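You operate a simulated robot arm through the tools that you are given. There is no shell and no other tool. Be economical: measure what you need, move in short steps, check, and stop when the job is done.

You are at the controls of a simulated robot arm. One attempt, no reset.

TASK
Stand the white housing in the black nest, fit the insert that the card names, and tray it.
Fine: the housing ends in the blue tray with the insert home in its socket. Set down upright: white housing.

It is judged by the outcome, as a careful person would: the job done as asked, and still so three seconds after it is handed in. It fails if anything else is knocked over, pushed out of place, dropped, spilled or broken.

THE ROBOT
A 6-joint arm with a two-finger parallel gripper, fixed in place. Base frame: the origin is at the foot of the arm, x ahead of it, y to its left, z up; the work surface is at about z = 0.85. Readings come in m, degrees, newtons and seconds.
With the tool pointing down near the work surface it reaches from about 0.26 to 0.68 m from the base axis. Its first joint turns from -66.0 to 66.0 degrees. Payload 2.9 kg.
The tool frame sits at the grasp point between the pads (the TCP): z along the fingers, y along the line on which they close. The tips reach 0.03 m beyond it. Largest opening 0.11 m; finger width 0.02, thickness 0.01; the body of the gripper, 0.048 by 0.112 m, starts 0.055 m behind the TCP.
Orientation is that of the tool frame in the base frame, as [roll, pitch, yaw] about the fixed x, y, z axes, in that order (R = Rz(yaw) Ry(pitch) Rx(roll)). With the fingers straight down and closing along the base's y, the tool's x points along the base's -x, its y along +y and its z along -z.

THE INTERFACE
- The arm moves only by the tool send_rows. Its arguments are lists of equal length, an entry for each row: "travel": the shift along the tool's x, y, z in m, a list of three; "angular": the turn, a rotation vector about the tool's x, y, z in degrees, a list of three. In form: {"travel": [[x, y, z], ...], "angular": [[rx, ry, rz], ...]}. A call has 1 to 12 rows; each row shifts and turns the commanded pose from where the row before left it, along the tool's axes as they then stand. "jaw" is the opening, from 0 (shut) to 1 (fully open), set as the call begins (left out, the last holds). Each row takes 0.2 s and may step no farther than 0.05 m and 8.6 degrees from the row before; otherwise, or with a gripper value out of range, the whole call is refused. A pose out of reach is approached as far as the arm can. The call stops where the force on the tool passes 40 N (or 10 N more than at its start, if that is more) or the arm is blocked; 0.2 s more then pass. The fingers move at their own pace (about 0.108 m/s each) and stop on an object; they squeeze with about 33 N. The grip force told is the motor's: it shows also when the fingers shut on nothing. Time passes only in rows, and 0.2 s behind the last, so rows that do not move let the fingers close. The reply holds the time, the measured pose of the TCP, the force on the tool along the base axes, the opening and the grip force, in the units named above and with some noise, with the torque about the TCP (base axes, N m) and any sound that the robot's microphone picked up, and new pictures: "pictures" is both (left out), scene, wrist or none.
- Cameras (640 x 400 px; columns grow to the right, rows downward): "scene" is fixed at [0.0539, 0.4088, 1.4072]; the picture's right is [-0.93, -0.38, 0.00], its down [-0.16, 0.39, -0.91] and it looks along [0.34, -0.84, -0.42] (base axes); focal length 331 px, centre (320, 200). "wrist" rides on the gripper at [0.072, 0.017, -0.103] in the tool frame; the picture's right is [-0.23, 0.97, 0.00], its down [-0.76, -0.18, -0.62] and it looks along [-0.61, -0.14, 0.78] (tool axes); focal length 222 px, centre (320, 200). There is no depth. A picture from a camera that has moved, and an enlarged one, comes with that camera's place and axes in the base frame and with its lens. The place of the scene camera against the robot may be out by one fixed shift of up to 0.012 m in any direction.
- inspect(camera, box): a new picture of the part [left, top, right, bottom] of that camera's present view, enlarged. No time passes.
- close_job(): hands the job in; it is judged then, once.

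Work in short steps. Places have to be worked out from the pictures, the camera data and where the tool is seen: move nearer, look again, correct. Check each grasp and each placing, and mend what went wrong. You have 120 turns and 200 pictures in all, those below and enlarged ones among them. Open the gripper and draw the arm clear of the work before you hand the job in, unless the task says otherwise; then end with one line.

The tools are called after "Call:" by a JSON object that holds its "op" and its "data". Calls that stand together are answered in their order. send_rows: Moves the arm, as the interface text tells. Its arguments: {"type":"object","properties":{"travel":{"type":"array"},"angular":{"type":"array"},"jaw":{"type":"number"},"pictures":{"type":"string","enum":["both","scene","wrist","none"]}},"required":["travel","angular"]} The other tools are called the same way: inspect (camera, box) takes an enlarged picture of a part of a camera's view; close_job () hands the job in.

At the start:

```text
time_s: 0.0
ee_pos: [0.3902, -0.0742, 1.1399]
ee_rot: [180.0, 0.0, -180.0]
contact_force: [0.5, -0.4, 0.6]
torque: [-0.02, -0.03, -0.01]
opening: 0.1099
grip_force: 0.2
```

scene: 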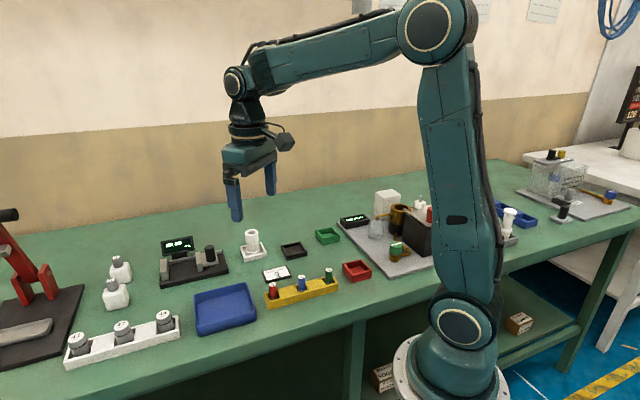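
wrist: 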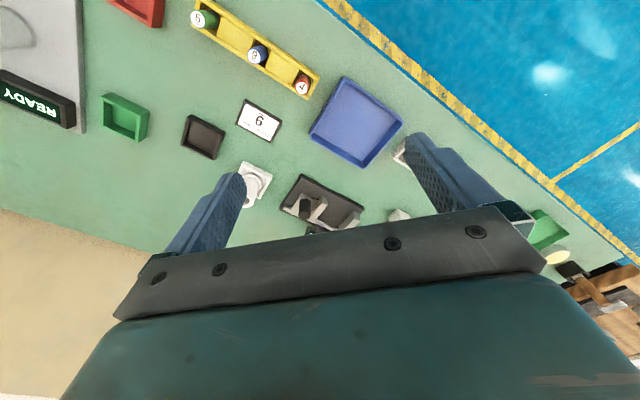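

I start with enlarged views of the card, the inserts, the housing and the nest.

Call:
{"op": "inspect", "data": {"camera": "scene", "box": [220, 210, 380, 310]}}

Call:
{"op": "inspect", "data": {"camera": "wrist", "box": [170, 0, 410, 150]}}

Call:
{"op": "inspect", "data": {"camera": "wrist", "box": [170, 100, 410, 250]}}

Call:
{"op": "inspect", "data": {"camera": "scene", "box": [140, 210, 300, 310]}}

```text
4.00 times, centred on (300, 260) of scene
camera zoom: at [0.0539, 0.4088, 1.4072], right [-0.93, -0.38, 0.0], down [-0.16, 0.39, -0.91], along [0.34, -0.84, -0.42], focal length 1323 px, centre (400, -40)
```

zoom: 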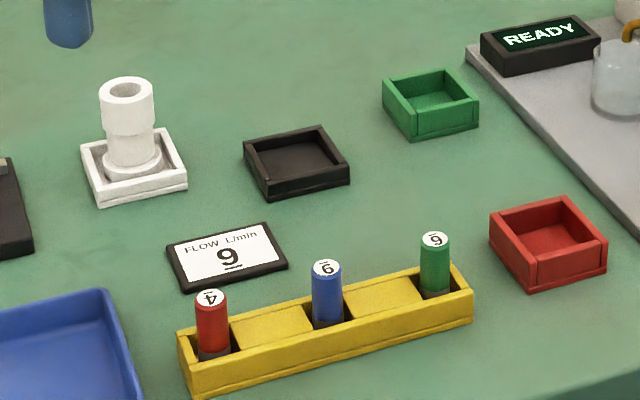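

```text
2.67 times, centred on (290, 75) of wrist
camera zoom: at [0.3189, -0.0573, 1.2443], right [0.23, 0.97, 0.0], down [0.76, -0.18, 0.62], along [0.61, -0.14, -0.78], focal length 592 px, centre (400, 533)
```

zoom: 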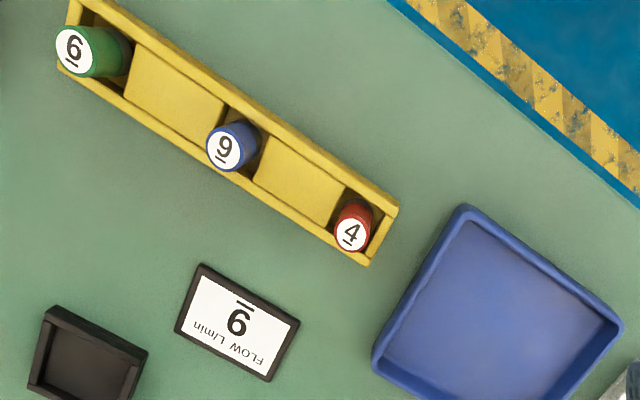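

```text
2.67 times, centred on (290, 175) of wrist
camera zoom: at [0.3189, -0.0573, 1.2443], right [0.23, 0.97, 0.0], down [0.76, -0.18, 0.62], along [0.61, -0.14, -0.78], focal length 592 px, centre (400, 267)
```

zoom: 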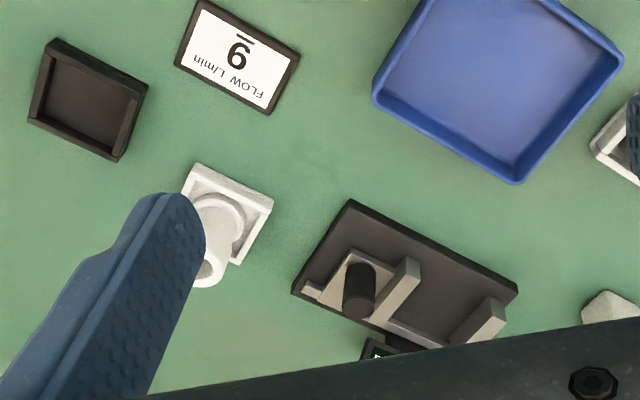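

```text
4.00 times, centred on (220, 260) of scene
camera zoom: at [0.0539, 0.4088, 1.4072], right [-0.93, -0.38, 0.0], down [-0.16, 0.39, -0.91], along [0.34, -0.84, -0.42], focal length 1323 px, centre (720, -40)
```

zoom: 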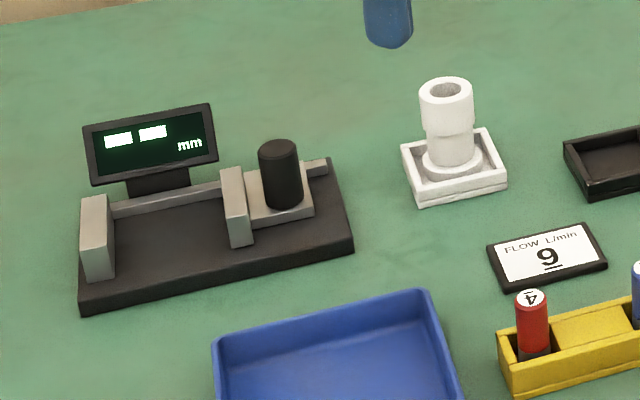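

The card upright reads "9" (underlined, below the "FLOW L/min" header). The blue insert looks like the underlined 9 and the green one like the 6; I zoom in to confirm, and move above the housing (about 0.54, -0.25).

Call:
{"op": "inspect", "data": {"camera": "wrist", "box": [180, 0, 276, 60]}}

Call:
{"op": "send_rows", "data": {"travel": [[-0.03, -0.035, 0.018], [-0.03, -0.035, 0.018], [-0.03, -0.035, 0.018], [-0.03, -0.035, 0.018], [-0.03, -0.035, 0.018], [0, 0, 0]], "angular": [[0, 0, 0], [0, 0, 0], [0, 0, 0], [0, 0, 0], [0, 0, 0], [0, 0, 0]]}}

```text
6.67 times, centred on (228, 30) of wrist
camera zoom: at [0.3189, -0.0573, 1.2443], right [0.23, 0.97, 0.0], down [0.76, -0.18, 0.62], along [0.61, -0.14, -0.78], focal length 1481 px, centre (933, 1333)
```

zoom: 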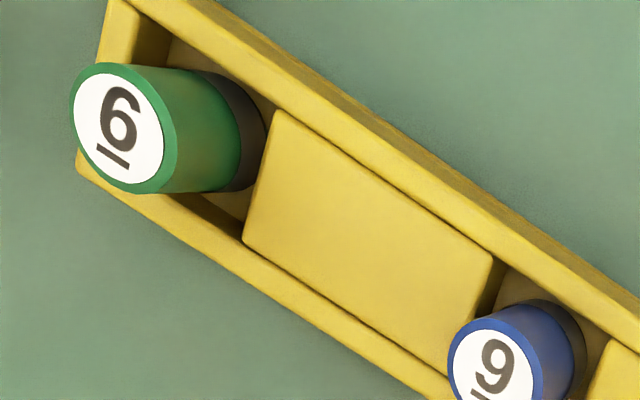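

```text
time_s: 1.4
ee_pos: [0.5393, -0.249, 1.0492]
ee_rot: [-180.0, 0.0, 180.0]
contact_force: [0.9, 0.2, 0.2]
torque: [-0.02, 0.03, -0.01]
opening: 0.1099
grip_force: 0.0
camera wrist: at [0.4668, -0.2312, 1.1526], right [0.23, 0.97, 0.0], down [0.76, -0.18, 0.62], along [0.61, -0.14, -0.78], focal length 222 px, centre (320, 200)
```

scene: 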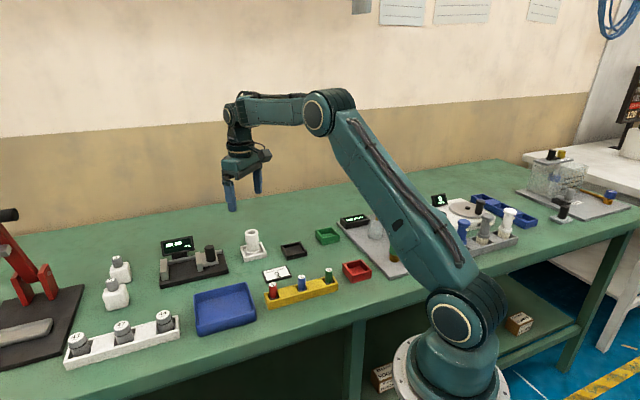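
wrist: 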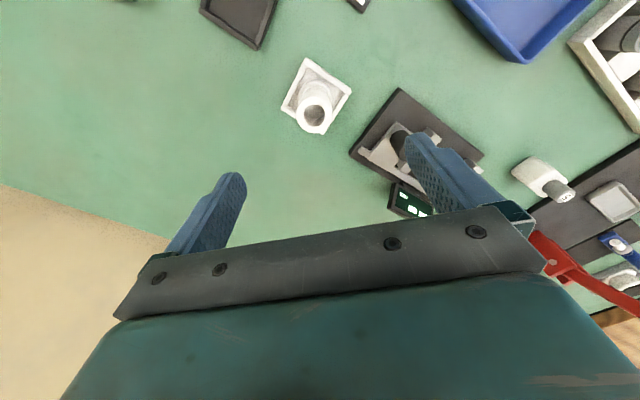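

The underlined blue insert is the 9. The housing axis is near (0.537, -0.253) with its top near z 0.918; I zoom for its details and the orientation of the nests.

Call:
{"op": "inspect", "data": {"camera": "wrist", "box": [265, 45, 369, 145]}}

Call:
{"op": "inspect", "data": {"camera": "scene", "box": [230, 215, 326, 275]}}

```text
4.00 times, centred on (317, 95) of wrist
camera zoom: at [0.4668, -0.2312, 1.1526], right [0.23, 0.97, 0.0], down [0.76, -0.18, 0.62], along [0.61, -0.14, -0.78], focal length 888 px, centre (332, 620)
```

zoom: 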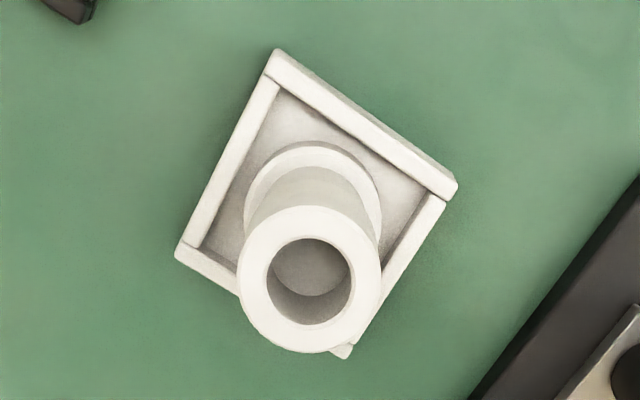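

```text
6.67 times, centred on (278, 245) of scene
camera zoom: at [0.0539, 0.4088, 1.4072], right [-0.93, -0.38, 0.0], down [-0.16, 0.39, -0.91], along [0.34, -0.84, -0.42], focal length 2205 px, centre (600, -100)
```

zoom: 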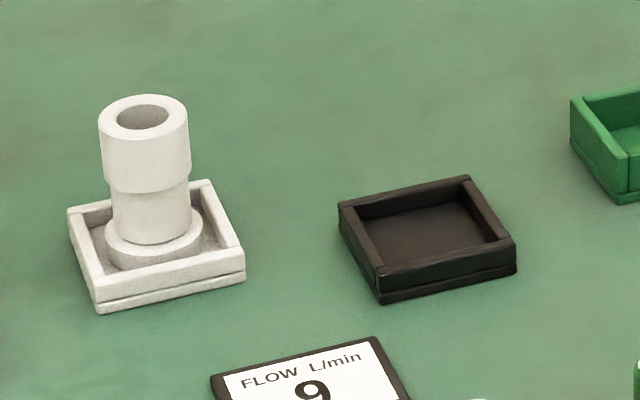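

Housing: head about 36 mm wide with its top near z 0.925, flange below it, and a blind socket about 20 mm across facing up. I descend with open fingers around the head to TCP z about 0.912.

Call:
{"op": "send_rows", "data": {"travel": [[0.0035, -0.0035, 0.03], [0, 0, 0.035], [0, 0, 0.035], [0, 0, 0.037], [0, 0, 0]], "angular": [[0, 0, 0], [0, 0, 0], [0, 0, 0], [0, 0, 0], [0, 0, 0]]}}

Call:
{"op": "inspect", "data": {"camera": "scene", "box": [200, 200, 296, 260]}}

```text
time_s: 2.6
ee_pos: [0.538, -0.2512, 0.9113]
ee_rot: [180.0, 0.0, -180.0]
contact_force: [0.1, -0.7, 0.2]
torque: [0.01, -0.02, 0.01]
opening: 0.1101
grip_force: 0.1
camera wrist: at [0.4654, -0.2335, 1.0141], right [0.23, 0.97, 0.0], down [0.76, -0.18, 0.62], along [0.61, -0.14, -0.78], focal length 222 px, centre (320, 200)
```

scene: 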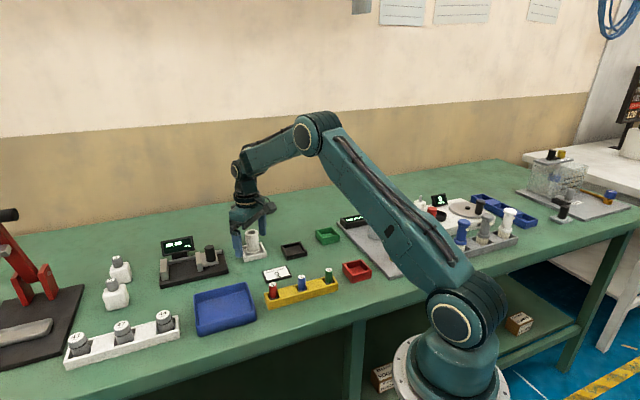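
wrist: 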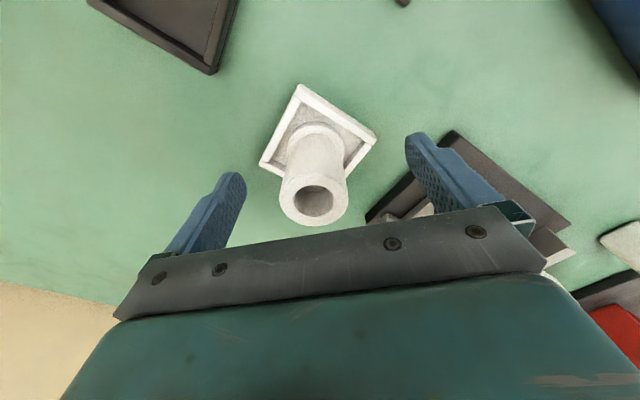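

```text
6.67 times, centred on (248, 230) of scene
camera zoom: at [0.0539, 0.4088, 1.4072], right [-0.93, -0.38, 0.0], down [-0.16, 0.39, -0.91], along [0.34, -0.84, -0.42], focal length 2205 px, centre (800, 0)
```

zoom: 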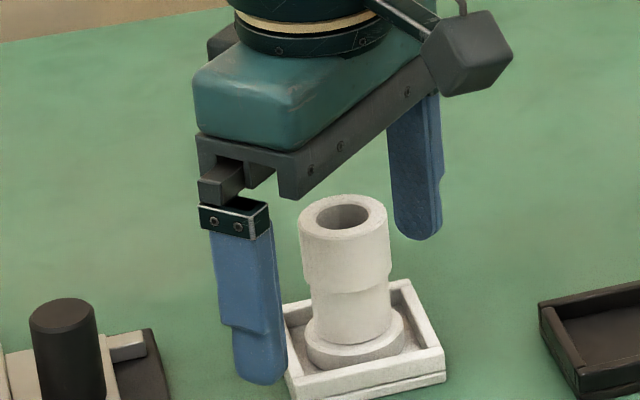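

Triangulated, the head axis is at (0.5385, -0.253) with its top at z 0.920. I nudge y by -2 mm and close on the head.

Call:
{"op": "send_rows", "data": {"travel": [[0, -0.0018, 0]], "angular": [[0, 0, 0]], "pictures": "none"}}

Call:
{"op": "send_rows", "data": {"travel": [[0, 0, 0], [0, 0, 0], [0, 0, 0], [0, 0, 0]], "angular": [[0, 0, 0], [0, 0, 0], [0, 0, 0], [0, 0, 0]], "jaw": 0, "pictures": "wrist"}}

Call:
{"op": "inspect", "data": {"camera": "scene", "box": [200, 200, 296, 260]}}

```text
time_s: 3.0
ee_pos: [0.5373, -0.2543, 0.9135]
ee_rot: [-180.0, -0.1, -180.0]
contact_force: [0.0, 0.2, 0.1]
torque: [0.0, 0.02, 0.03]
opening: 0.1099
grip_force: 0.0
```

```text
time_s: 4.0
ee_pos: [0.5378, -0.2544, 0.9128]
ee_rot: [-180.0, -0.1, -180.0]
contact_force: [-0.4, -0.6, 0.6]
torque: [-0.01, 0.0, 0.03]
opening: 0.0369
grip_force: 32.2
camera wrist: at [0.4653, -0.236, 1.0163], right [0.23, 0.97, 0.0], down [0.76, -0.18, 0.62], along [0.61, -0.14, -0.78], focal length 222 px, centre (320, 200)
```

wrist: 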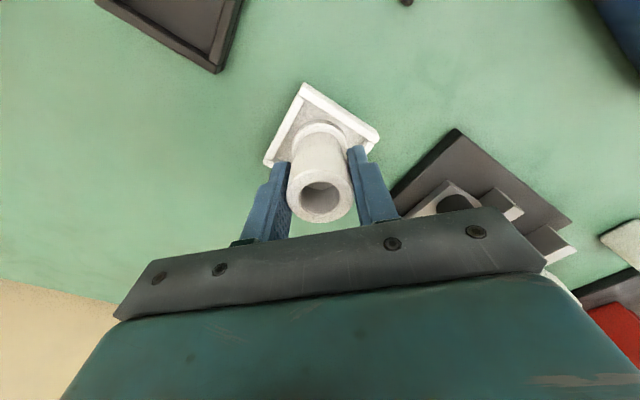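

```text
6.67 times, centred on (248, 230) of scene
camera zoom: at [0.0539, 0.4088, 1.4072], right [-0.93, -0.38, 0.0], down [-0.16, 0.39, -0.91], along [0.34, -0.84, -0.42], focal length 2205 px, centre (800, 0)
```

zoom: 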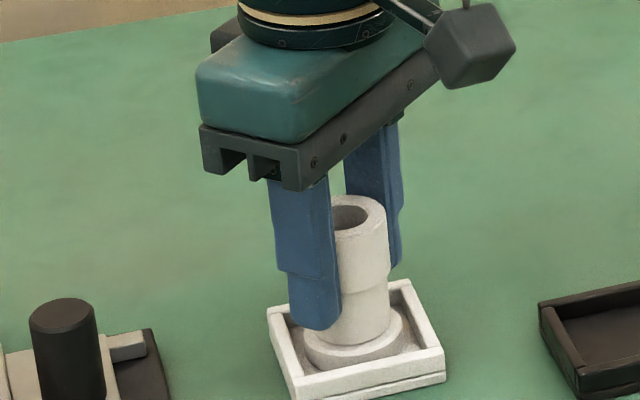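

Grip is 36.9 mm at 32 N. I lift 9 cm and carry it towards the black nest (about 0.43, -0.30).

Call:
{"op": "send_rows", "data": {"travel": [[0, 0, -0.03], [0, 0, -0.04], [0, 0, -0.02], [0.03, -0.012, 0], [0.04, -0.017, 0], [0.037, -0.017, 0], [0, 0, 0], [0, 0, 0]], "angular": [[0, 0, 0], [0, 0, 0], [0, 0, 0], [0, 0, 0], [0, 0, 0], [0, 0, 0], [0, 0, 0], [0, 0, 0]]}}

Call:
{"op": "inspect", "data": {"camera": "wrist", "box": [240, 40, 400, 240]}}

Call:
{"op": "inspect", "data": {"camera": "scene", "box": [240, 200, 336, 260]}}

```text
time_s: 5.8
ee_pos: [0.4309, -0.302, 1.0058]
ee_rot: [-180.0, 0.0, -180.0]
contact_force: [0.4, 1.2, -0.4]
torque: [-0.02, 0.01, -0.01]
opening: 0.0
grip_force: 32.9
camera wrist: at [0.3602, -0.2838, 1.1083], right [0.23, 0.97, 0.0], down [0.76, -0.18, 0.62], along [0.61, -0.14, -0.78], focal length 222 px, centre (320, 200)
```

scene: 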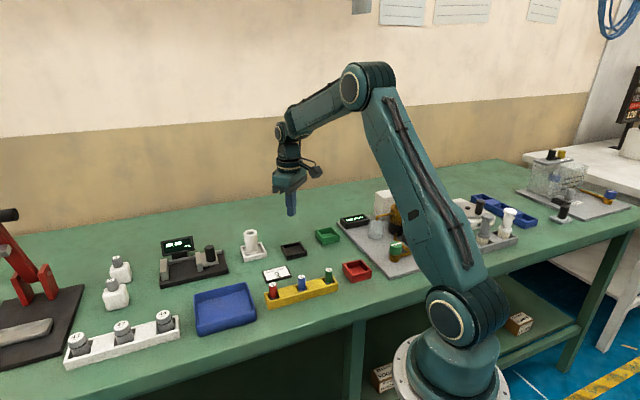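
wrist: 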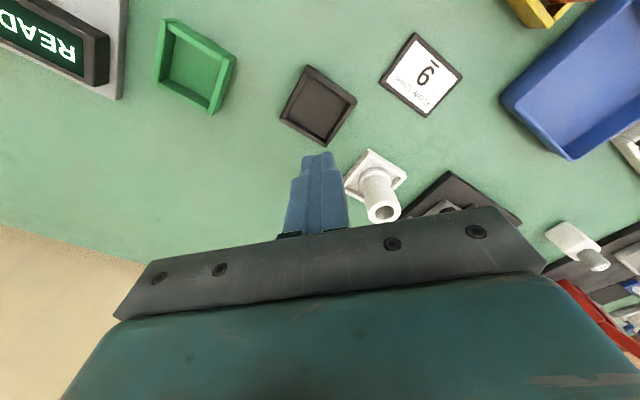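

```text
2.00 times, centred on (320, 140) of wrist
camera zoom: at [0.3602, -0.2838, 1.1083], right [0.23, 0.97, 0.0], down [0.76, -0.18, 0.62], along [0.61, -0.14, -0.78], focal length 444 px, centre (320, 320)
```

zoom: 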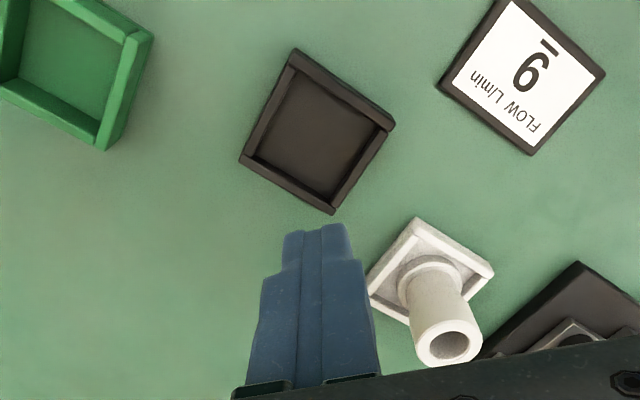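

```text
6.67 times, centred on (288, 230) of scene
camera zoom: at [0.0539, 0.4088, 1.4072], right [-0.93, -0.38, 0.0], down [-0.16, 0.39, -0.91], along [0.34, -0.84, -0.42], focal length 2205 px, centre (533, 0)
```

zoom: 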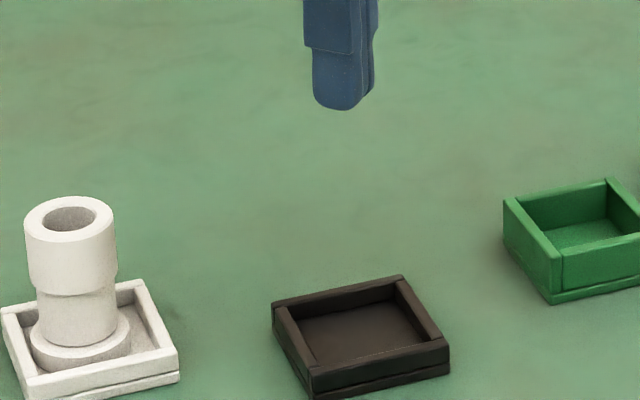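

The jaw shut on nothing: the housing slipped out on the lift and still stands upright in the white nest, moved about 2-3 mm. I go back above it with the jaw open to regrasp lower and lift slowly.

Call:
{"op": "send_rows", "data": {"travel": [[-0.036, 0.017, 0], [-0.036, 0.017, 0], [-0.037, 0.0165, 0], [0, 0, 0], [0, 0, 0.03], [0, 0, 0.03], [0, 0, 0.02], [0, 0, 0]], "angular": [[0, 0, 0], [0, 0, 0], [0, 0, 0], [0, 0, 0], [0, 0, 0], [0, 0, 0], [0, 0, 0], [0, 0, 0]], "jaw": 1, "pictures": "none"}}

Call:
{"op": "inspect", "data": {"camera": "wrist", "box": [240, 80, 400, 240]}}

Call:
{"op": "inspect", "data": {"camera": "scene", "box": [200, 200, 296, 260]}}

```text
time_s: 7.6
ee_pos: [0.5389, -0.2514, 0.9231]
ee_rot: [179.9, 0.0, 180.0]
contact_force: [-0.1, -0.3, -0.1]
torque: [-0.02, -0.01, 0.0]
opening: 0.1101
grip_force: 0.1
```

```text
2.50 times, centred on (320, 160) of wrist
camera zoom: at [0.4668, -0.2344, 1.0271], right [0.23, 0.97, 0.0], down [0.76, -0.18, 0.62], along [0.61, -0.14, -0.78], focal length 555 px, centre (320, 300)
```

zoom: 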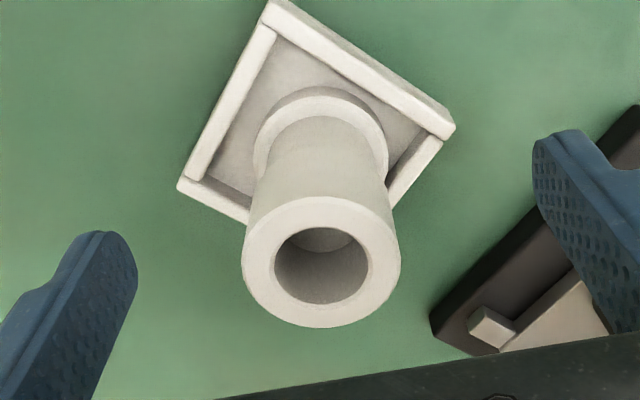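

```text
6.67 times, centred on (248, 230) of scene
camera zoom: at [0.0539, 0.4088, 1.4072], right [-0.93, -0.38, 0.0], down [-0.16, 0.39, -0.91], along [0.34, -0.84, -0.42], focal length 2205 px, centre (800, 0)
```

zoom: 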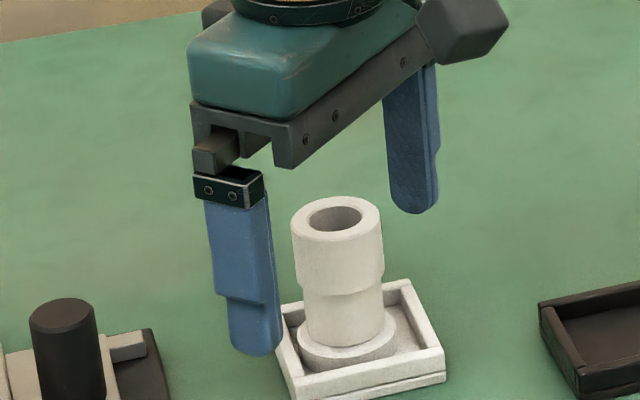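

The housing axis reads (0.539, -0.251), matching the TCP. I descend another 19 mm to grip the head fully, close, then lift slowly by 15 mm.

Call:
{"op": "send_rows", "data": {"travel": [[0, 0, 0.01], [0, 0, 0.009], [0, 0, 0]], "angular": [[0, 0, 0], [0, 0, 0], [0, 0, 0]], "pictures": "none"}}

Call:
{"op": "send_rows", "data": {"travel": [[0, 0, 0], [0, 0, 0], [0, 0, 0], [0, 0, 0], [0, 0, 0]], "angular": [[0, 0, 0], [0, 0, 0], [0, 0, 0], [0, 0, 0], [0, 0, 0]], "jaw": 0, "pictures": "none"}}

Call:
{"op": "send_rows", "data": {"travel": [[0, 0, -0.002], [0, 0, -0.002], [0, 0, -0.002], [0, 0, -0.003], [0, 0, -0.003], [0, 0, -0.003], [0, 0, 0]], "angular": [[0, 0, 0], [0, 0, 0], [0, 0, 0], [0, 0, 0], [0, 0, 0], [0, 0, 0], [0, 0, 0]], "pictures": "none"}}

Call:
{"op": "inspect", "data": {"camera": "scene", "box": [200, 200, 296, 260]}}

```text
time_s: 8.4
ee_pos: [0.5395, -0.2507, 0.9056]
ee_rot: [179.9, 0.0, -180.0]
contact_force: [-0.1, 0.7, 0.0]
torque: [0.04, 0.01, 0.02]
opening: 0.1101
grip_force: 0.1
```

```text
time_s: 9.6
ee_pos: [0.5392, -0.2517, 0.9052]
ee_rot: [179.9, 0.1, 180.0]
contact_force: [0.0, 0.6, 0.1]
torque: [0.0, -0.02, -0.02]
opening: 0.0364
grip_force: 33.2
```

```text
time_s: 11.2
ee_pos: [0.5401, -0.2516, 0.9211]
ee_rot: [180.0, 0.1, -180.0]
contact_force: [-0.2, 0.8, -0.9]
torque: [0.05, 0.0, -0.01]
opening: 0.0366
grip_force: 33.2
```

```text
6.67 times, centred on (248, 230) of scene
camera zoom: at [0.0539, 0.4088, 1.4072], right [-0.93, -0.38, 0.0], down [-0.16, 0.39, -0.91], along [0.34, -0.84, -0.42], focal length 2205 px, centre (800, 0)
```

zoom: 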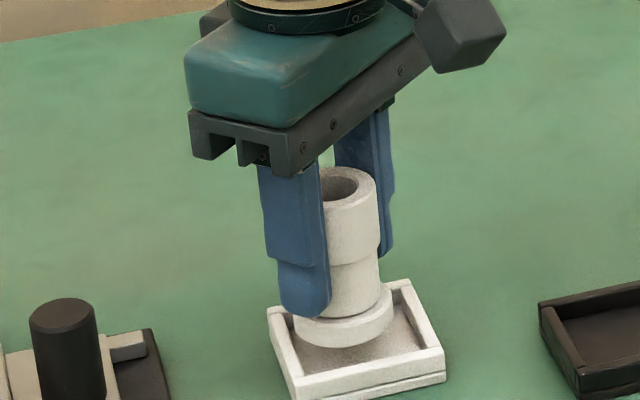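

The housing now rises with the gripper, clear of the nest floor. I continue gently upward 45 mm and check.

Call:
{"op": "send_rows", "data": {"travel": [[0, 0, -0.003], [0, 0, -0.004], [0, 0, -0.005], [0, 0, -0.006], [0, 0, -0.007], [0, 0, -0.007], [0, 0, -0.006], [0, 0, -0.004], [0, 0, -0.002], [0, 0, 0]], "angular": [[0, 0, 0], [0, 0, 0], [0, 0, 0], [0, 0, 0], [0, 0, 0], [0, 0, 0], [0, 0, 0], [0, 0, 0], [0, 0, 0], [0, 0, 0]], "pictures": "none"}}

Call:
{"op": "inspect", "data": {"camera": "scene", "box": [200, 190, 296, 250]}}

```text
time_s: 13.4
ee_pos: [0.5393, -0.2513, 0.9638]
ee_rot: [-179.9, 0.0, -179.9]
contact_force: [0.3, 0.0, -1.4]
torque: [-0.01, -0.01, 0.0]
opening: 0.0364
grip_force: 33.3
```

```text
6.67 times, centred on (248, 220) of scene
camera zoom: at [0.0539, 0.4088, 1.4072], right [-0.93, -0.38, 0.0], down [-0.16, 0.39, -0.91], along [0.34, -0.84, -0.42], focal length 2205 px, centre (800, 67)
```

zoom: 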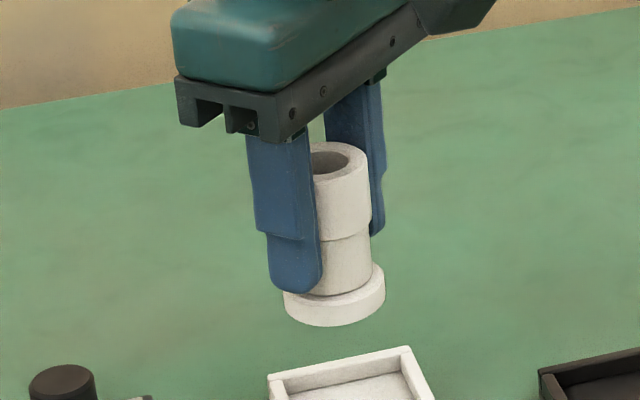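

Held securely with the flange well above the nest walls. I carry it gently to above the black nest at (0.431, -0.301).

Call:
{"op": "send_rows", "data": {"travel": [[0.003, -0.0014, 0], [0.006, -0.0028, 0], [0.01, -0.0046, 0], [0.015, -0.0069, 0], [0.02, -0.0092, 0], [0.02, -0.0092, 0], [0.015, -0.0069, 0], [0.01, -0.0046, 0], [0.006, -0.0028, 0], [0.0035, -0.0016, 0], [0, 0, 0]], "angular": [[0, 0, 0], [0, 0, 0], [0, 0, 0], [0, 0, 0], [0, 0, 0], [0, 0, 0], [0, 0, 0], [0, 0, 0], [0, 0, 0], [0, 0, 0], [0, 0, 0]], "pictures": "none"}}

Call:
{"op": "inspect", "data": {"camera": "wrist", "box": [240, 40, 400, 240]}}

Call:
{"op": "inspect", "data": {"camera": "scene", "box": [240, 200, 336, 260]}}

```text
time_s: 15.8
ee_pos: [0.4328, -0.302, 0.9637]
ee_rot: [-180.0, -0.1, 180.0]
contact_force: [-0.5, 0.1, -1.5]
torque: [0.0, -0.01, -0.01]
opening: 0.0364
grip_force: 32.8
```

```text
2.00 times, centred on (320, 140) of wrist
camera zoom: at [0.3595, -0.2836, 1.0673], right [0.23, 0.97, 0.0], down [0.76, -0.18, 0.62], along [0.61, -0.14, -0.78], focal length 444 px, centre (320, 320)
```

zoom: 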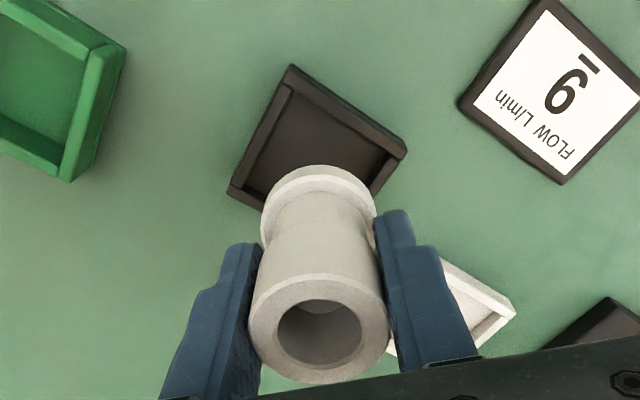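

```text
6.67 times, centred on (288, 230) of scene
camera zoom: at [0.0539, 0.4088, 1.4072], right [-0.93, -0.38, 0.0], down [-0.16, 0.39, -0.91], along [0.34, -0.84, -0.42], focal length 2205 px, centre (533, 0)
```

zoom: 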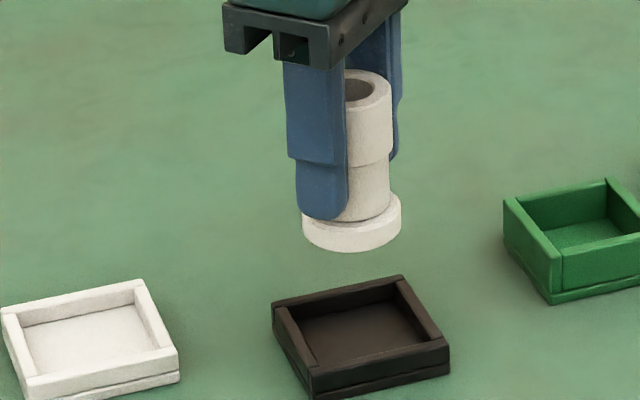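

Wrist view puts the nest centre at (0.430, -0.301), under the housing within 2 mm. I shift 1.5 mm in -x, lower 40 mm and look again.

Call:
{"op": "send_rows", "data": {"travel": [[0.0015, 0.0005, 0.003], [0, 0, 0.005], [0, 0, 0.007], [0, 0, 0.008], [0, 0, 0.007], [0, 0, 0.006], [0, 0, 0.004], [0, 0, 0]], "angular": [[0, 0, 0], [0, 0, 0], [0, 0, 0], [0, 0, 0], [0, 0, 0], [0, 0, 0], [0, 0, 0], [0, 0, 0]], "pictures": "none"}}

Call:
{"op": "inspect", "data": {"camera": "wrist", "box": [240, 40, 400, 240]}}

Call:
{"op": "inspect", "data": {"camera": "scene", "box": [240, 200, 336, 260]}}

```text
time_s: 17.6
ee_pos: [0.4307, -0.2998, 0.9228]
ee_rot: [-180.0, 0.1, 179.9]
contact_force: [1.0, -0.5, -1.9]
torque: [-0.01, -0.01, 0.01]
opening: 0.0366
grip_force: 33.0
```

```text
2.00 times, centred on (320, 140) of wrist
camera zoom: at [0.3576, -0.2825, 1.027], right [0.23, 0.97, 0.0], down [0.76, -0.18, 0.62], along [0.61, -0.14, -0.78], focal length 444 px, centre (320, 320)
```

zoom: 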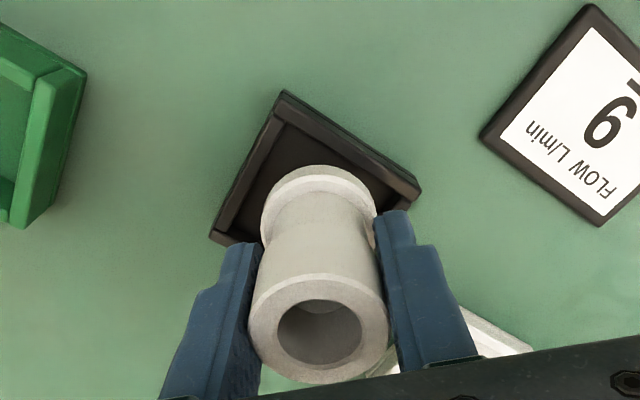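

```text
6.67 times, centred on (288, 230) of scene
camera zoom: at [0.0539, 0.4088, 1.4072], right [-0.93, -0.38, 0.0], down [-0.16, 0.39, -0.91], along [0.34, -0.84, -0.42], focal length 2205 px, centre (533, 0)
```

zoom: 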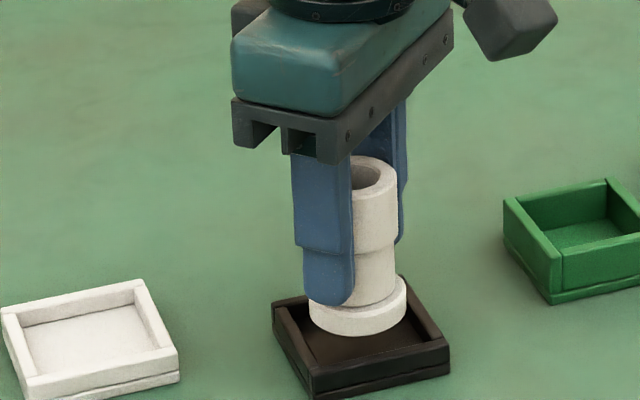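

Still well aligned (nest centre reads (0.431, -0.301)). I lower in small steps until the flange touches the nest floor, expected at TCP z about 0.905.

Call:
{"op": "send_rows", "data": {"travel": [[0, -0.001, 0.003], [0, 0, 0.003], [0, 0, 0.003], [0, 0, 0.003], [0, 0, 0.002], [0, 0, 0.0015], [0, 0, 0]], "angular": [[0, 0, 0], [0, 0, 0], [0, 0, 0], [0, 0, 0], [0, 0, 0], [0, 0, 0], [0, 0, 0]], "pictures": "none"}}

Call:
{"op": "inspect", "data": {"camera": "scene", "box": [240, 200, 336, 260]}}

```text
time_s: 19.2
ee_pos: [0.4292, -0.3006, 0.9087]
ee_rot: [179.9, -0.1, 180.0]
contact_force: [0.7, -0.4, -2.8]
torque: [0.0, -0.04, -0.04]
opening: 0.0367
grip_force: 33.4
```

```text
6.67 times, centred on (288, 230) of scene
camera zoom: at [0.0539, 0.4088, 1.4072], right [-0.93, -0.38, 0.0], down [-0.16, 0.39, -0.91], along [0.34, -0.84, -0.42], focal length 2205 px, centre (533, 0)
```

zoom: 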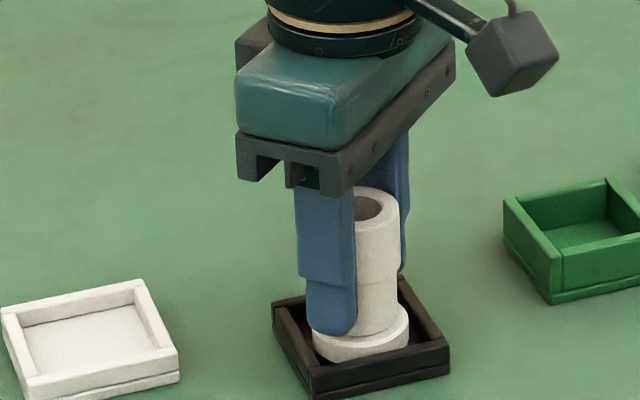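

The flange is inside the walls. A few more small steps until the force shows contact.

Call:
{"op": "send_rows", "data": {"travel": [[0, 0, 0.001], [0, 0, 0.001], [0, 0, 0.001], [0, 0, 0]], "angular": [[0, 0, 0], [0, 0, 0], [0, 0, 0], [0, 0, 0]], "pictures": "none"}}

Call:
{"op": "inspect", "data": {"camera": "scene", "box": [240, 200, 336, 260]}}

```text
time_s: 20.2
ee_pos: [0.4301, -0.3003, 0.9063]
ee_rot: [180.0, 0.0, 179.9]
contact_force: [-0.7, -0.9, -0.8]
torque: [0.02, 0.02, -0.02]
opening: 0.0368
grip_force: 33.0
```

```text
6.67 times, centred on (288, 230) of scene
camera zoom: at [0.0539, 0.4088, 1.4072], right [-0.93, -0.38, 0.0], down [-0.16, 0.39, -0.91], along [0.34, -0.84, -0.42], focal length 2205 px, centre (533, 0)
```

zoom: 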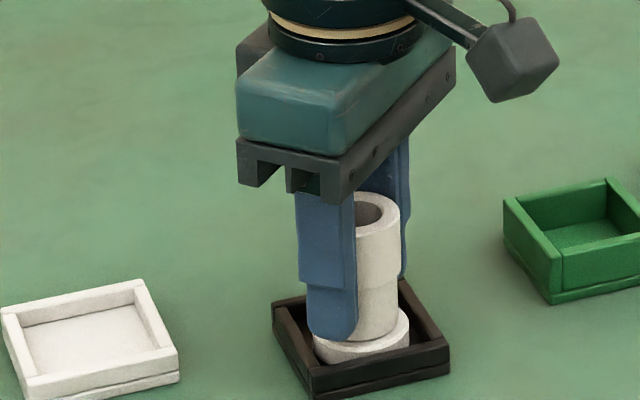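

Weight is not clearly gone yet; I go on 1 mm at a time.

Call:
{"op": "send_rows", "data": {"travel": [[0, 0, 0.001], [0, 0, 0]], "angular": [[0, 0, 0], [0, 0, 0]], "pictures": "none"}}

Call:
{"op": "send_rows", "data": {"travel": [[0, 0, 0.001], [0, 0, 0]], "angular": [[0, 0, 0], [0, 0, 0]], "pictures": "none"}}

```text
time_s: 20.8
ee_pos: [0.4302, -0.3013, 0.906]
ee_rot: [-179.8, 0.0, 179.9]
contact_force: [-6.6, -1.3, 14.3]
torque: [0.12, 0.4, 0.02]
opening: 0.0366
grip_force: 32.9
```

```text
time_s: 21.4
ee_pos: [0.4304, -0.301, 0.905]
ee_rot: [-179.9, 0.2, 180.0]
contact_force: [-6.6, -1.0, 26.4]
torque: [0.23, 0.15, -0.07]
opening: 0.0365
grip_force: 32.8
```

Firm floor contact at z 0.905. I ease up 1 mm and open, then look.

Call:
{"op": "send_rows", "data": {"travel": [[0, 0, -0.0015], [0, 0, 0]], "angular": [[0, 0, 0], [0, 0, 0]], "pictures": "none"}}

Call:
{"op": "send_rows", "data": {"travel": [[0, 0, 0], [0, 0, 0], [0, 0, 0]], "angular": [[0, 0, 0], [0, 0, 0], [0, 0, 0]], "jaw": 1, "pictures": "none"}}

Call:
{"op": "inspect", "data": {"camera": "scene", "box": [240, 200, 336, 260]}}

Call:
{"op": "inspect", "data": {"camera": "wrist", "box": [240, 80, 400, 240]}}

```text
time_s: 22.0
ee_pos: [0.4302, -0.3017, 0.9049]
ee_rot: [-179.9, 0.2, -179.9]
contact_force: [3.2, -4.7, 12.6]
torque: [-0.08, -0.38, -0.08]
opening: 0.0364
grip_force: 32.8
```

```text
time_s: 22.8
ee_pos: [0.4299, -0.3015, 0.9053]
ee_rot: [-179.9, -0.1, -180.0]
contact_force: [-0.2, -0.2, 0.4]
torque: [-0.03, -0.01, -0.01]
opening: 0.1103
grip_force: 0.0
```

```text
6.67 times, centred on (288, 230) of scene
camera zoom: at [0.0539, 0.4088, 1.4072], right [-0.93, -0.38, 0.0], down [-0.16, 0.39, -0.91], along [0.34, -0.84, -0.42], focal length 2205 px, centre (533, 0)
```

zoom: 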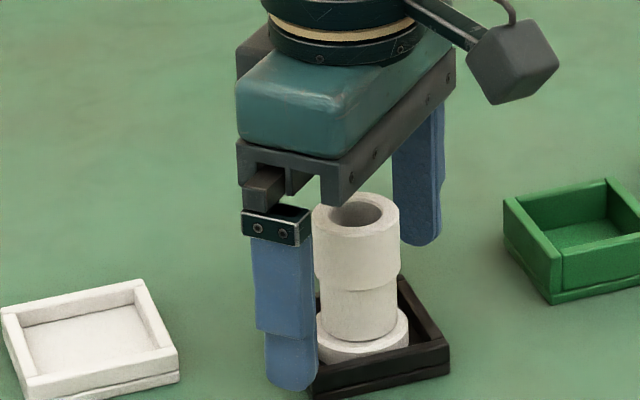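

```text
2.50 times, centred on (320, 160) of wrist
camera zoom: at [0.3572, -0.2833, 1.0081], right [0.23, 0.97, 0.0], down [0.76, -0.18, 0.62], along [0.61, -0.14, -0.78], focal length 555 px, centre (320, 300)
```

zoom: 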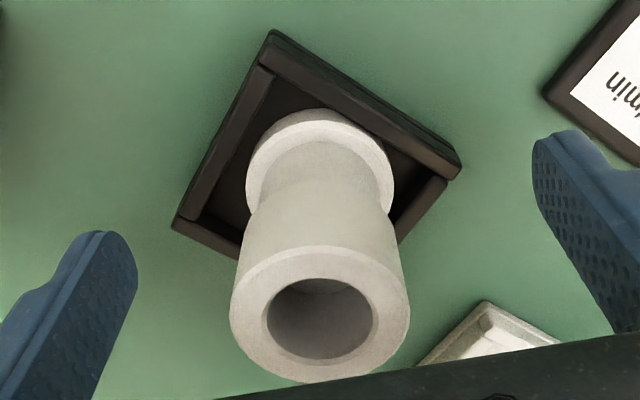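

Housing stands upright on the floor of the black nest, axis at about (0.430, -0.301). I rise straight up and go above the blue "9" insert near (0.333, -0.148).

Call:
{"op": "send_rows", "data": {"travel": [[0, 0, -0.02], [0, 0, -0.035], [0, 0, -0.035], [0, 0, -0.03], [0.0194, 0.0306, 0], [0.0194, 0.0306, 0], [0.0194, 0.0306, 0], [0.0194, 0.0306, 0], [0.0194, 0.0306, 0], [0, 0, 0], [0, 0, 0]], "angular": [[0, 0, 0], [0, 0, 0], [0, 0, 0], [0, 0, 0], [0, 0, 0], [0, 0, 0], [0, 0, 0], [0, 0, 0], [0, 0, 0], [0, 0, 0], [0, 0, 0]], "pictures": "wrist"}}

Call:
{"op": "inspect", "data": {"camera": "wrist", "box": [240, 20, 400, 160]}}

Call:
{"op": "inspect", "data": {"camera": "scene", "box": [250, 210, 362, 310]}}

```text
time_s: 25.2
ee_pos: [0.3331, -0.1494, 1.0248]
ee_rot: [180.0, 0.0, -179.9]
contact_force: [0.7, 0.5, 0.0]
torque: [0.02, -0.01, 0.03]
opening: 0.1099
grip_force: 0.1
camera wrist: at [0.2606, -0.1313, 1.1287], right [0.23, 0.97, 0.0], down [0.76, -0.18, 0.62], along [0.61, -0.14, -0.78], focal length 222 px, centre (320, 200)
```

wrist: 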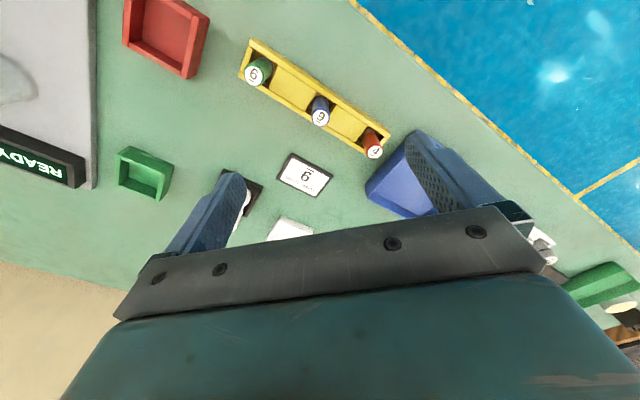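

```text
2.86 times, centred on (320, 90) of wrist
camera zoom: at [0.2606, -0.1313, 1.1287], right [0.23, 0.97, 0.0], down [0.76, -0.18, 0.62], along [0.61, -0.14, -0.78], focal length 635 px, centre (320, 514)
```

zoom: 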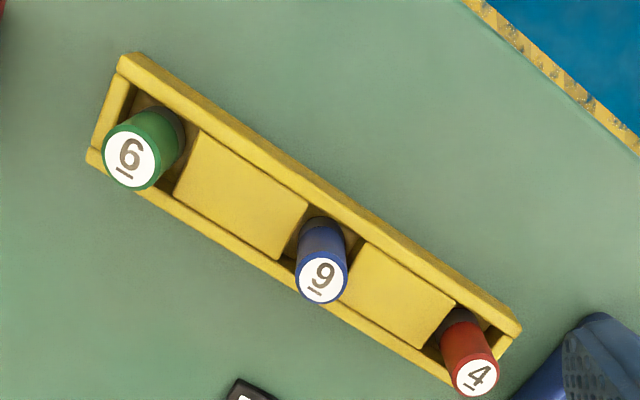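

```text
4.00 times, centred on (306, 260) of scene
camera zoom: at [0.0539, 0.4088, 1.4072], right [-0.93, -0.38, 0.0], down [-0.16, 0.39, -0.91], along [0.34, -0.84, -0.42], focal length 1323 px, centre (376, -40)
```

zoom: 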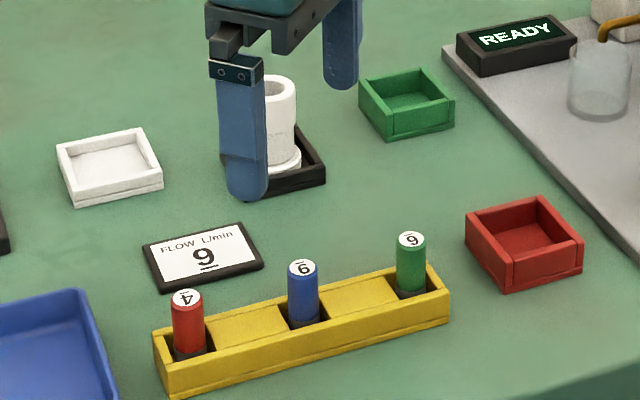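

Triangulated, the blue insert's axis is at (0.334, -0.147) with its top at z 0.902, about 18 mm wide. I line up and descend to z 0.935 to check before straddling it.

Call:
{"op": "send_rows", "data": {"travel": [[-0.0008, 0.001, 0.02], [0, 0, 0.03], [0, 0, 0.025], [0, 0, 0.015], [0, 0, 0]], "angular": [[0, 0, 0], [0, 0, 0], [0, 0, 0], [0, 0, 0], [0, 0, 0]], "pictures": "none"}}

Call:
{"op": "inspect", "data": {"camera": "wrist", "box": [220, 80, 420, 220]}}

Call:
{"op": "inspect", "data": {"camera": "scene", "box": [254, 230, 350, 310]}}

```text
time_s: 26.4
ee_pos: [0.3328, -0.1474, 0.936]
ee_rot: [-180.0, -0.1, -179.9]
contact_force: [-0.5, 0.2, 0.0]
torque: [0.01, -0.01, 0.0]
opening: 0.1099
grip_force: 0.2
```

```text
2.86 times, centred on (320, 150) of wrist
camera zoom: at [0.2609, -0.1293, 1.0387], right [0.23, 0.97, 0.0], down [0.76, -0.18, 0.62], along [0.61, -0.14, -0.78], focal length 635 px, centre (320, 343)
```

zoom: 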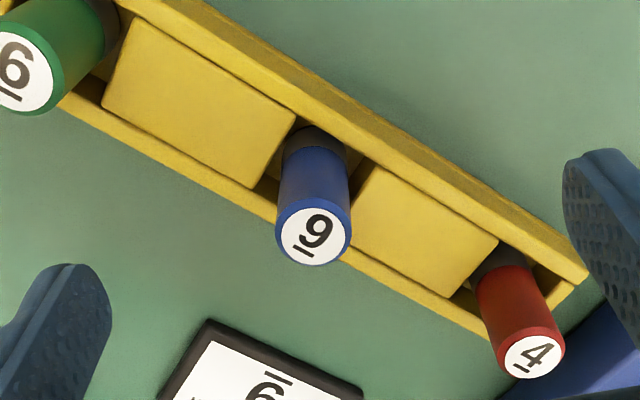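

```text
5.00 times, centred on (302, 270) of scene
camera zoom: at [0.0539, 0.4088, 1.4072], right [-0.93, -0.38, 0.0], down [-0.16, 0.39, -0.91], along [0.34, -0.84, -0.42], focal length 1654 px, centre (410, -150)
```

zoom: 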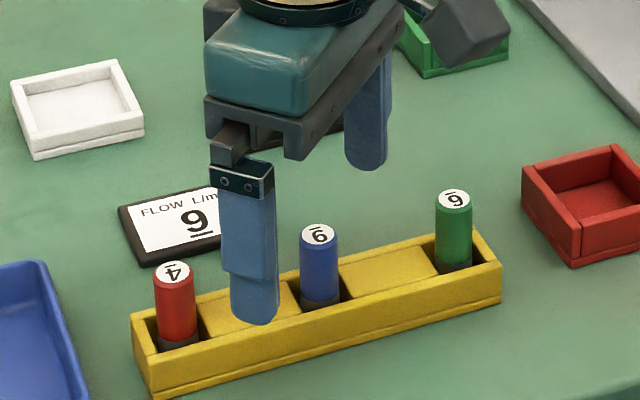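

Aligned within 1 mm. I descend to TCP z 0.908 (tips ~0.878, above the rack walls), and look before closing.

Call:
{"op": "send_rows", "data": {"travel": [[-0.001, -0.0005, 0.01], [0, 0, 0.01], [0, 0, 0.008], [0, 0, 0]], "angular": [[0, 0, 0], [0, 0, 0], [0, 0, 0], [0, 0, 0]], "pictures": "none"}}

Call:
{"op": "inspect", "data": {"camera": "scene", "box": [254, 230, 350, 310]}}

Call:
{"op": "inspect", "data": {"camera": "wrist", "box": [220, 80, 420, 220]}}

```text
time_s: 27.4
ee_pos: [0.3339, -0.1478, 0.9068]
ee_rot: [180.0, 0.0, -180.0]
contact_force: [0.5, 1.0, -0.1]
torque: [0.0, -0.01, 0.01]
opening: 0.1099
grip_force: 0.0
```

```text
5.00 times, centred on (302, 270) of scene
camera zoom: at [0.0539, 0.4088, 1.4072], right [-0.93, -0.38, 0.0], down [-0.16, 0.39, -0.91], along [0.34, -0.84, -0.42], focal length 1654 px, centre (410, -150)
```

zoom: 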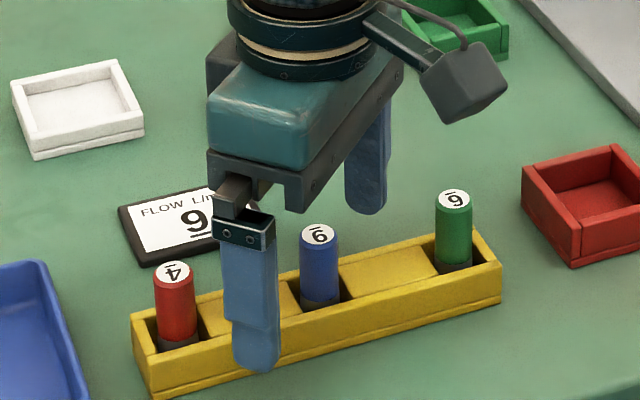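

```text
2.86 times, centred on (320, 150) of wrist
camera zoom: at [0.262, -0.1304, 1.0109], right [0.23, 0.97, 0.0], down [0.76, -0.18, 0.62], along [0.61, -0.14, -0.78], focal length 635 px, centre (320, 343)
```

zoom: 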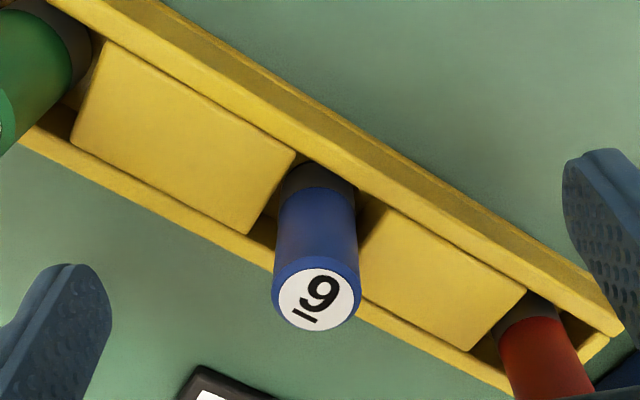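

Rack wall tops come out near z 0.869, below the tips. I close on the insert.

Call:
{"op": "send_rows", "data": {"travel": [[0, 0, 0], [0, 0, 0], [0, 0, 0], [0, 0, 0], [0, 0, 0]], "angular": [[0, 0, 0], [0, 0, 0], [0, 0, 0], [0, 0, 0], [0, 0, 0]], "jaw": 0, "pictures": "none"}}

Call:
{"op": "inspect", "data": {"camera": "wrist", "box": [220, 80, 420, 220]}}

```text
time_s: 28.6
ee_pos: [0.3349, -0.1492, 0.9075]
ee_rot: [-180.0, 0.1, 180.0]
contact_force: [0.6, -0.2, -0.6]
torque: [0.04, 0.0, -0.05]
opening: 0.0165
grip_force: 33.1
```

```text
2.86 times, centred on (320, 150) of wrist
camera zoom: at [0.2621, -0.1304, 1.0111], right [0.23, 0.97, 0.0], down [0.76, -0.18, 0.62], along [0.61, -0.14, -0.78], focal length 635 px, centre (320, 343)
```

zoom: 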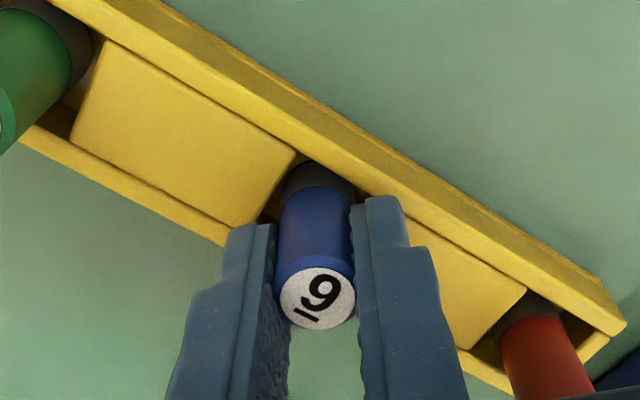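

Gripped at 16.5 mm. I lift slowly and check it comes along.

Call:
{"op": "send_rows", "data": {"travel": [[0, 0, -0.002], [0, 0, -0.002], [0, 0, -0.003], [0, 0, -0.004], [0, 0, -0.005], [0, 0, -0.006], [0, 0, -0.006], [0, 0, -0.006], [0, 0, -0.004], [0, 0, -0.002], [0, 0, 0]], "angular": [[0, 0, 0], [0, 0, 0], [0, 0, 0], [0, 0, 0], [0, 0, 0], [0, 0, 0], [0, 0, 0], [0, 0, 0], [0, 0, 0], [0, 0, 0], [0, 0, 0]], "pictures": "none"}}

Call:
{"op": "inspect", "data": {"camera": "wrist", "box": [220, 80, 420, 220]}}

Call:
{"op": "inspect", "data": {"camera": "scene", "box": [254, 210, 350, 290]}}

```text
time_s: 31.0
ee_pos: [0.3347, -0.1481, 0.9476]
ee_rot: [179.9, 0.0, 180.0]
contact_force: [0.1, -0.5, 0.4]
torque: [-0.02, 0.03, -0.01]
opening: 0.0165
grip_force: 32.9
```

```text
2.86 times, centred on (320, 150) of wrist
camera zoom: at [0.2621, -0.1309, 1.0509], right [0.23, 0.97, 0.0], down [0.76, -0.18, 0.62], along [0.61, -0.14, -0.78], focal length 635 px, centre (320, 343)
```

zoom: 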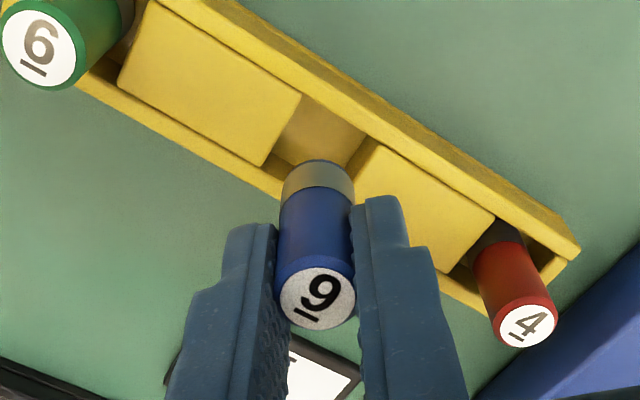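

```text
5.00 times, centred on (302, 250) of scene
camera zoom: at [0.0539, 0.4088, 1.4072], right [-0.93, -0.38, 0.0], down [-0.16, 0.39, -0.91], along [0.34, -0.84, -0.42], focal length 1654 px, centre (410, -50)
```

zoom: 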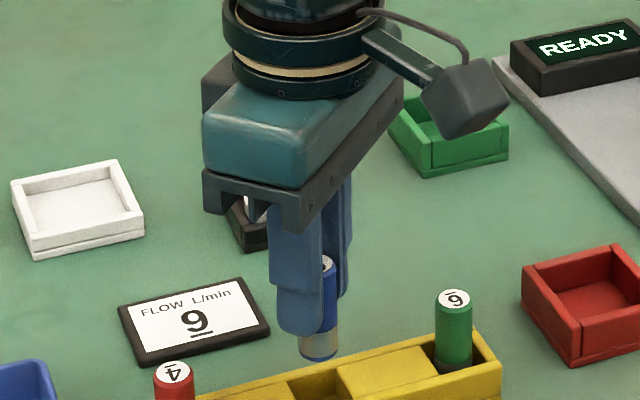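

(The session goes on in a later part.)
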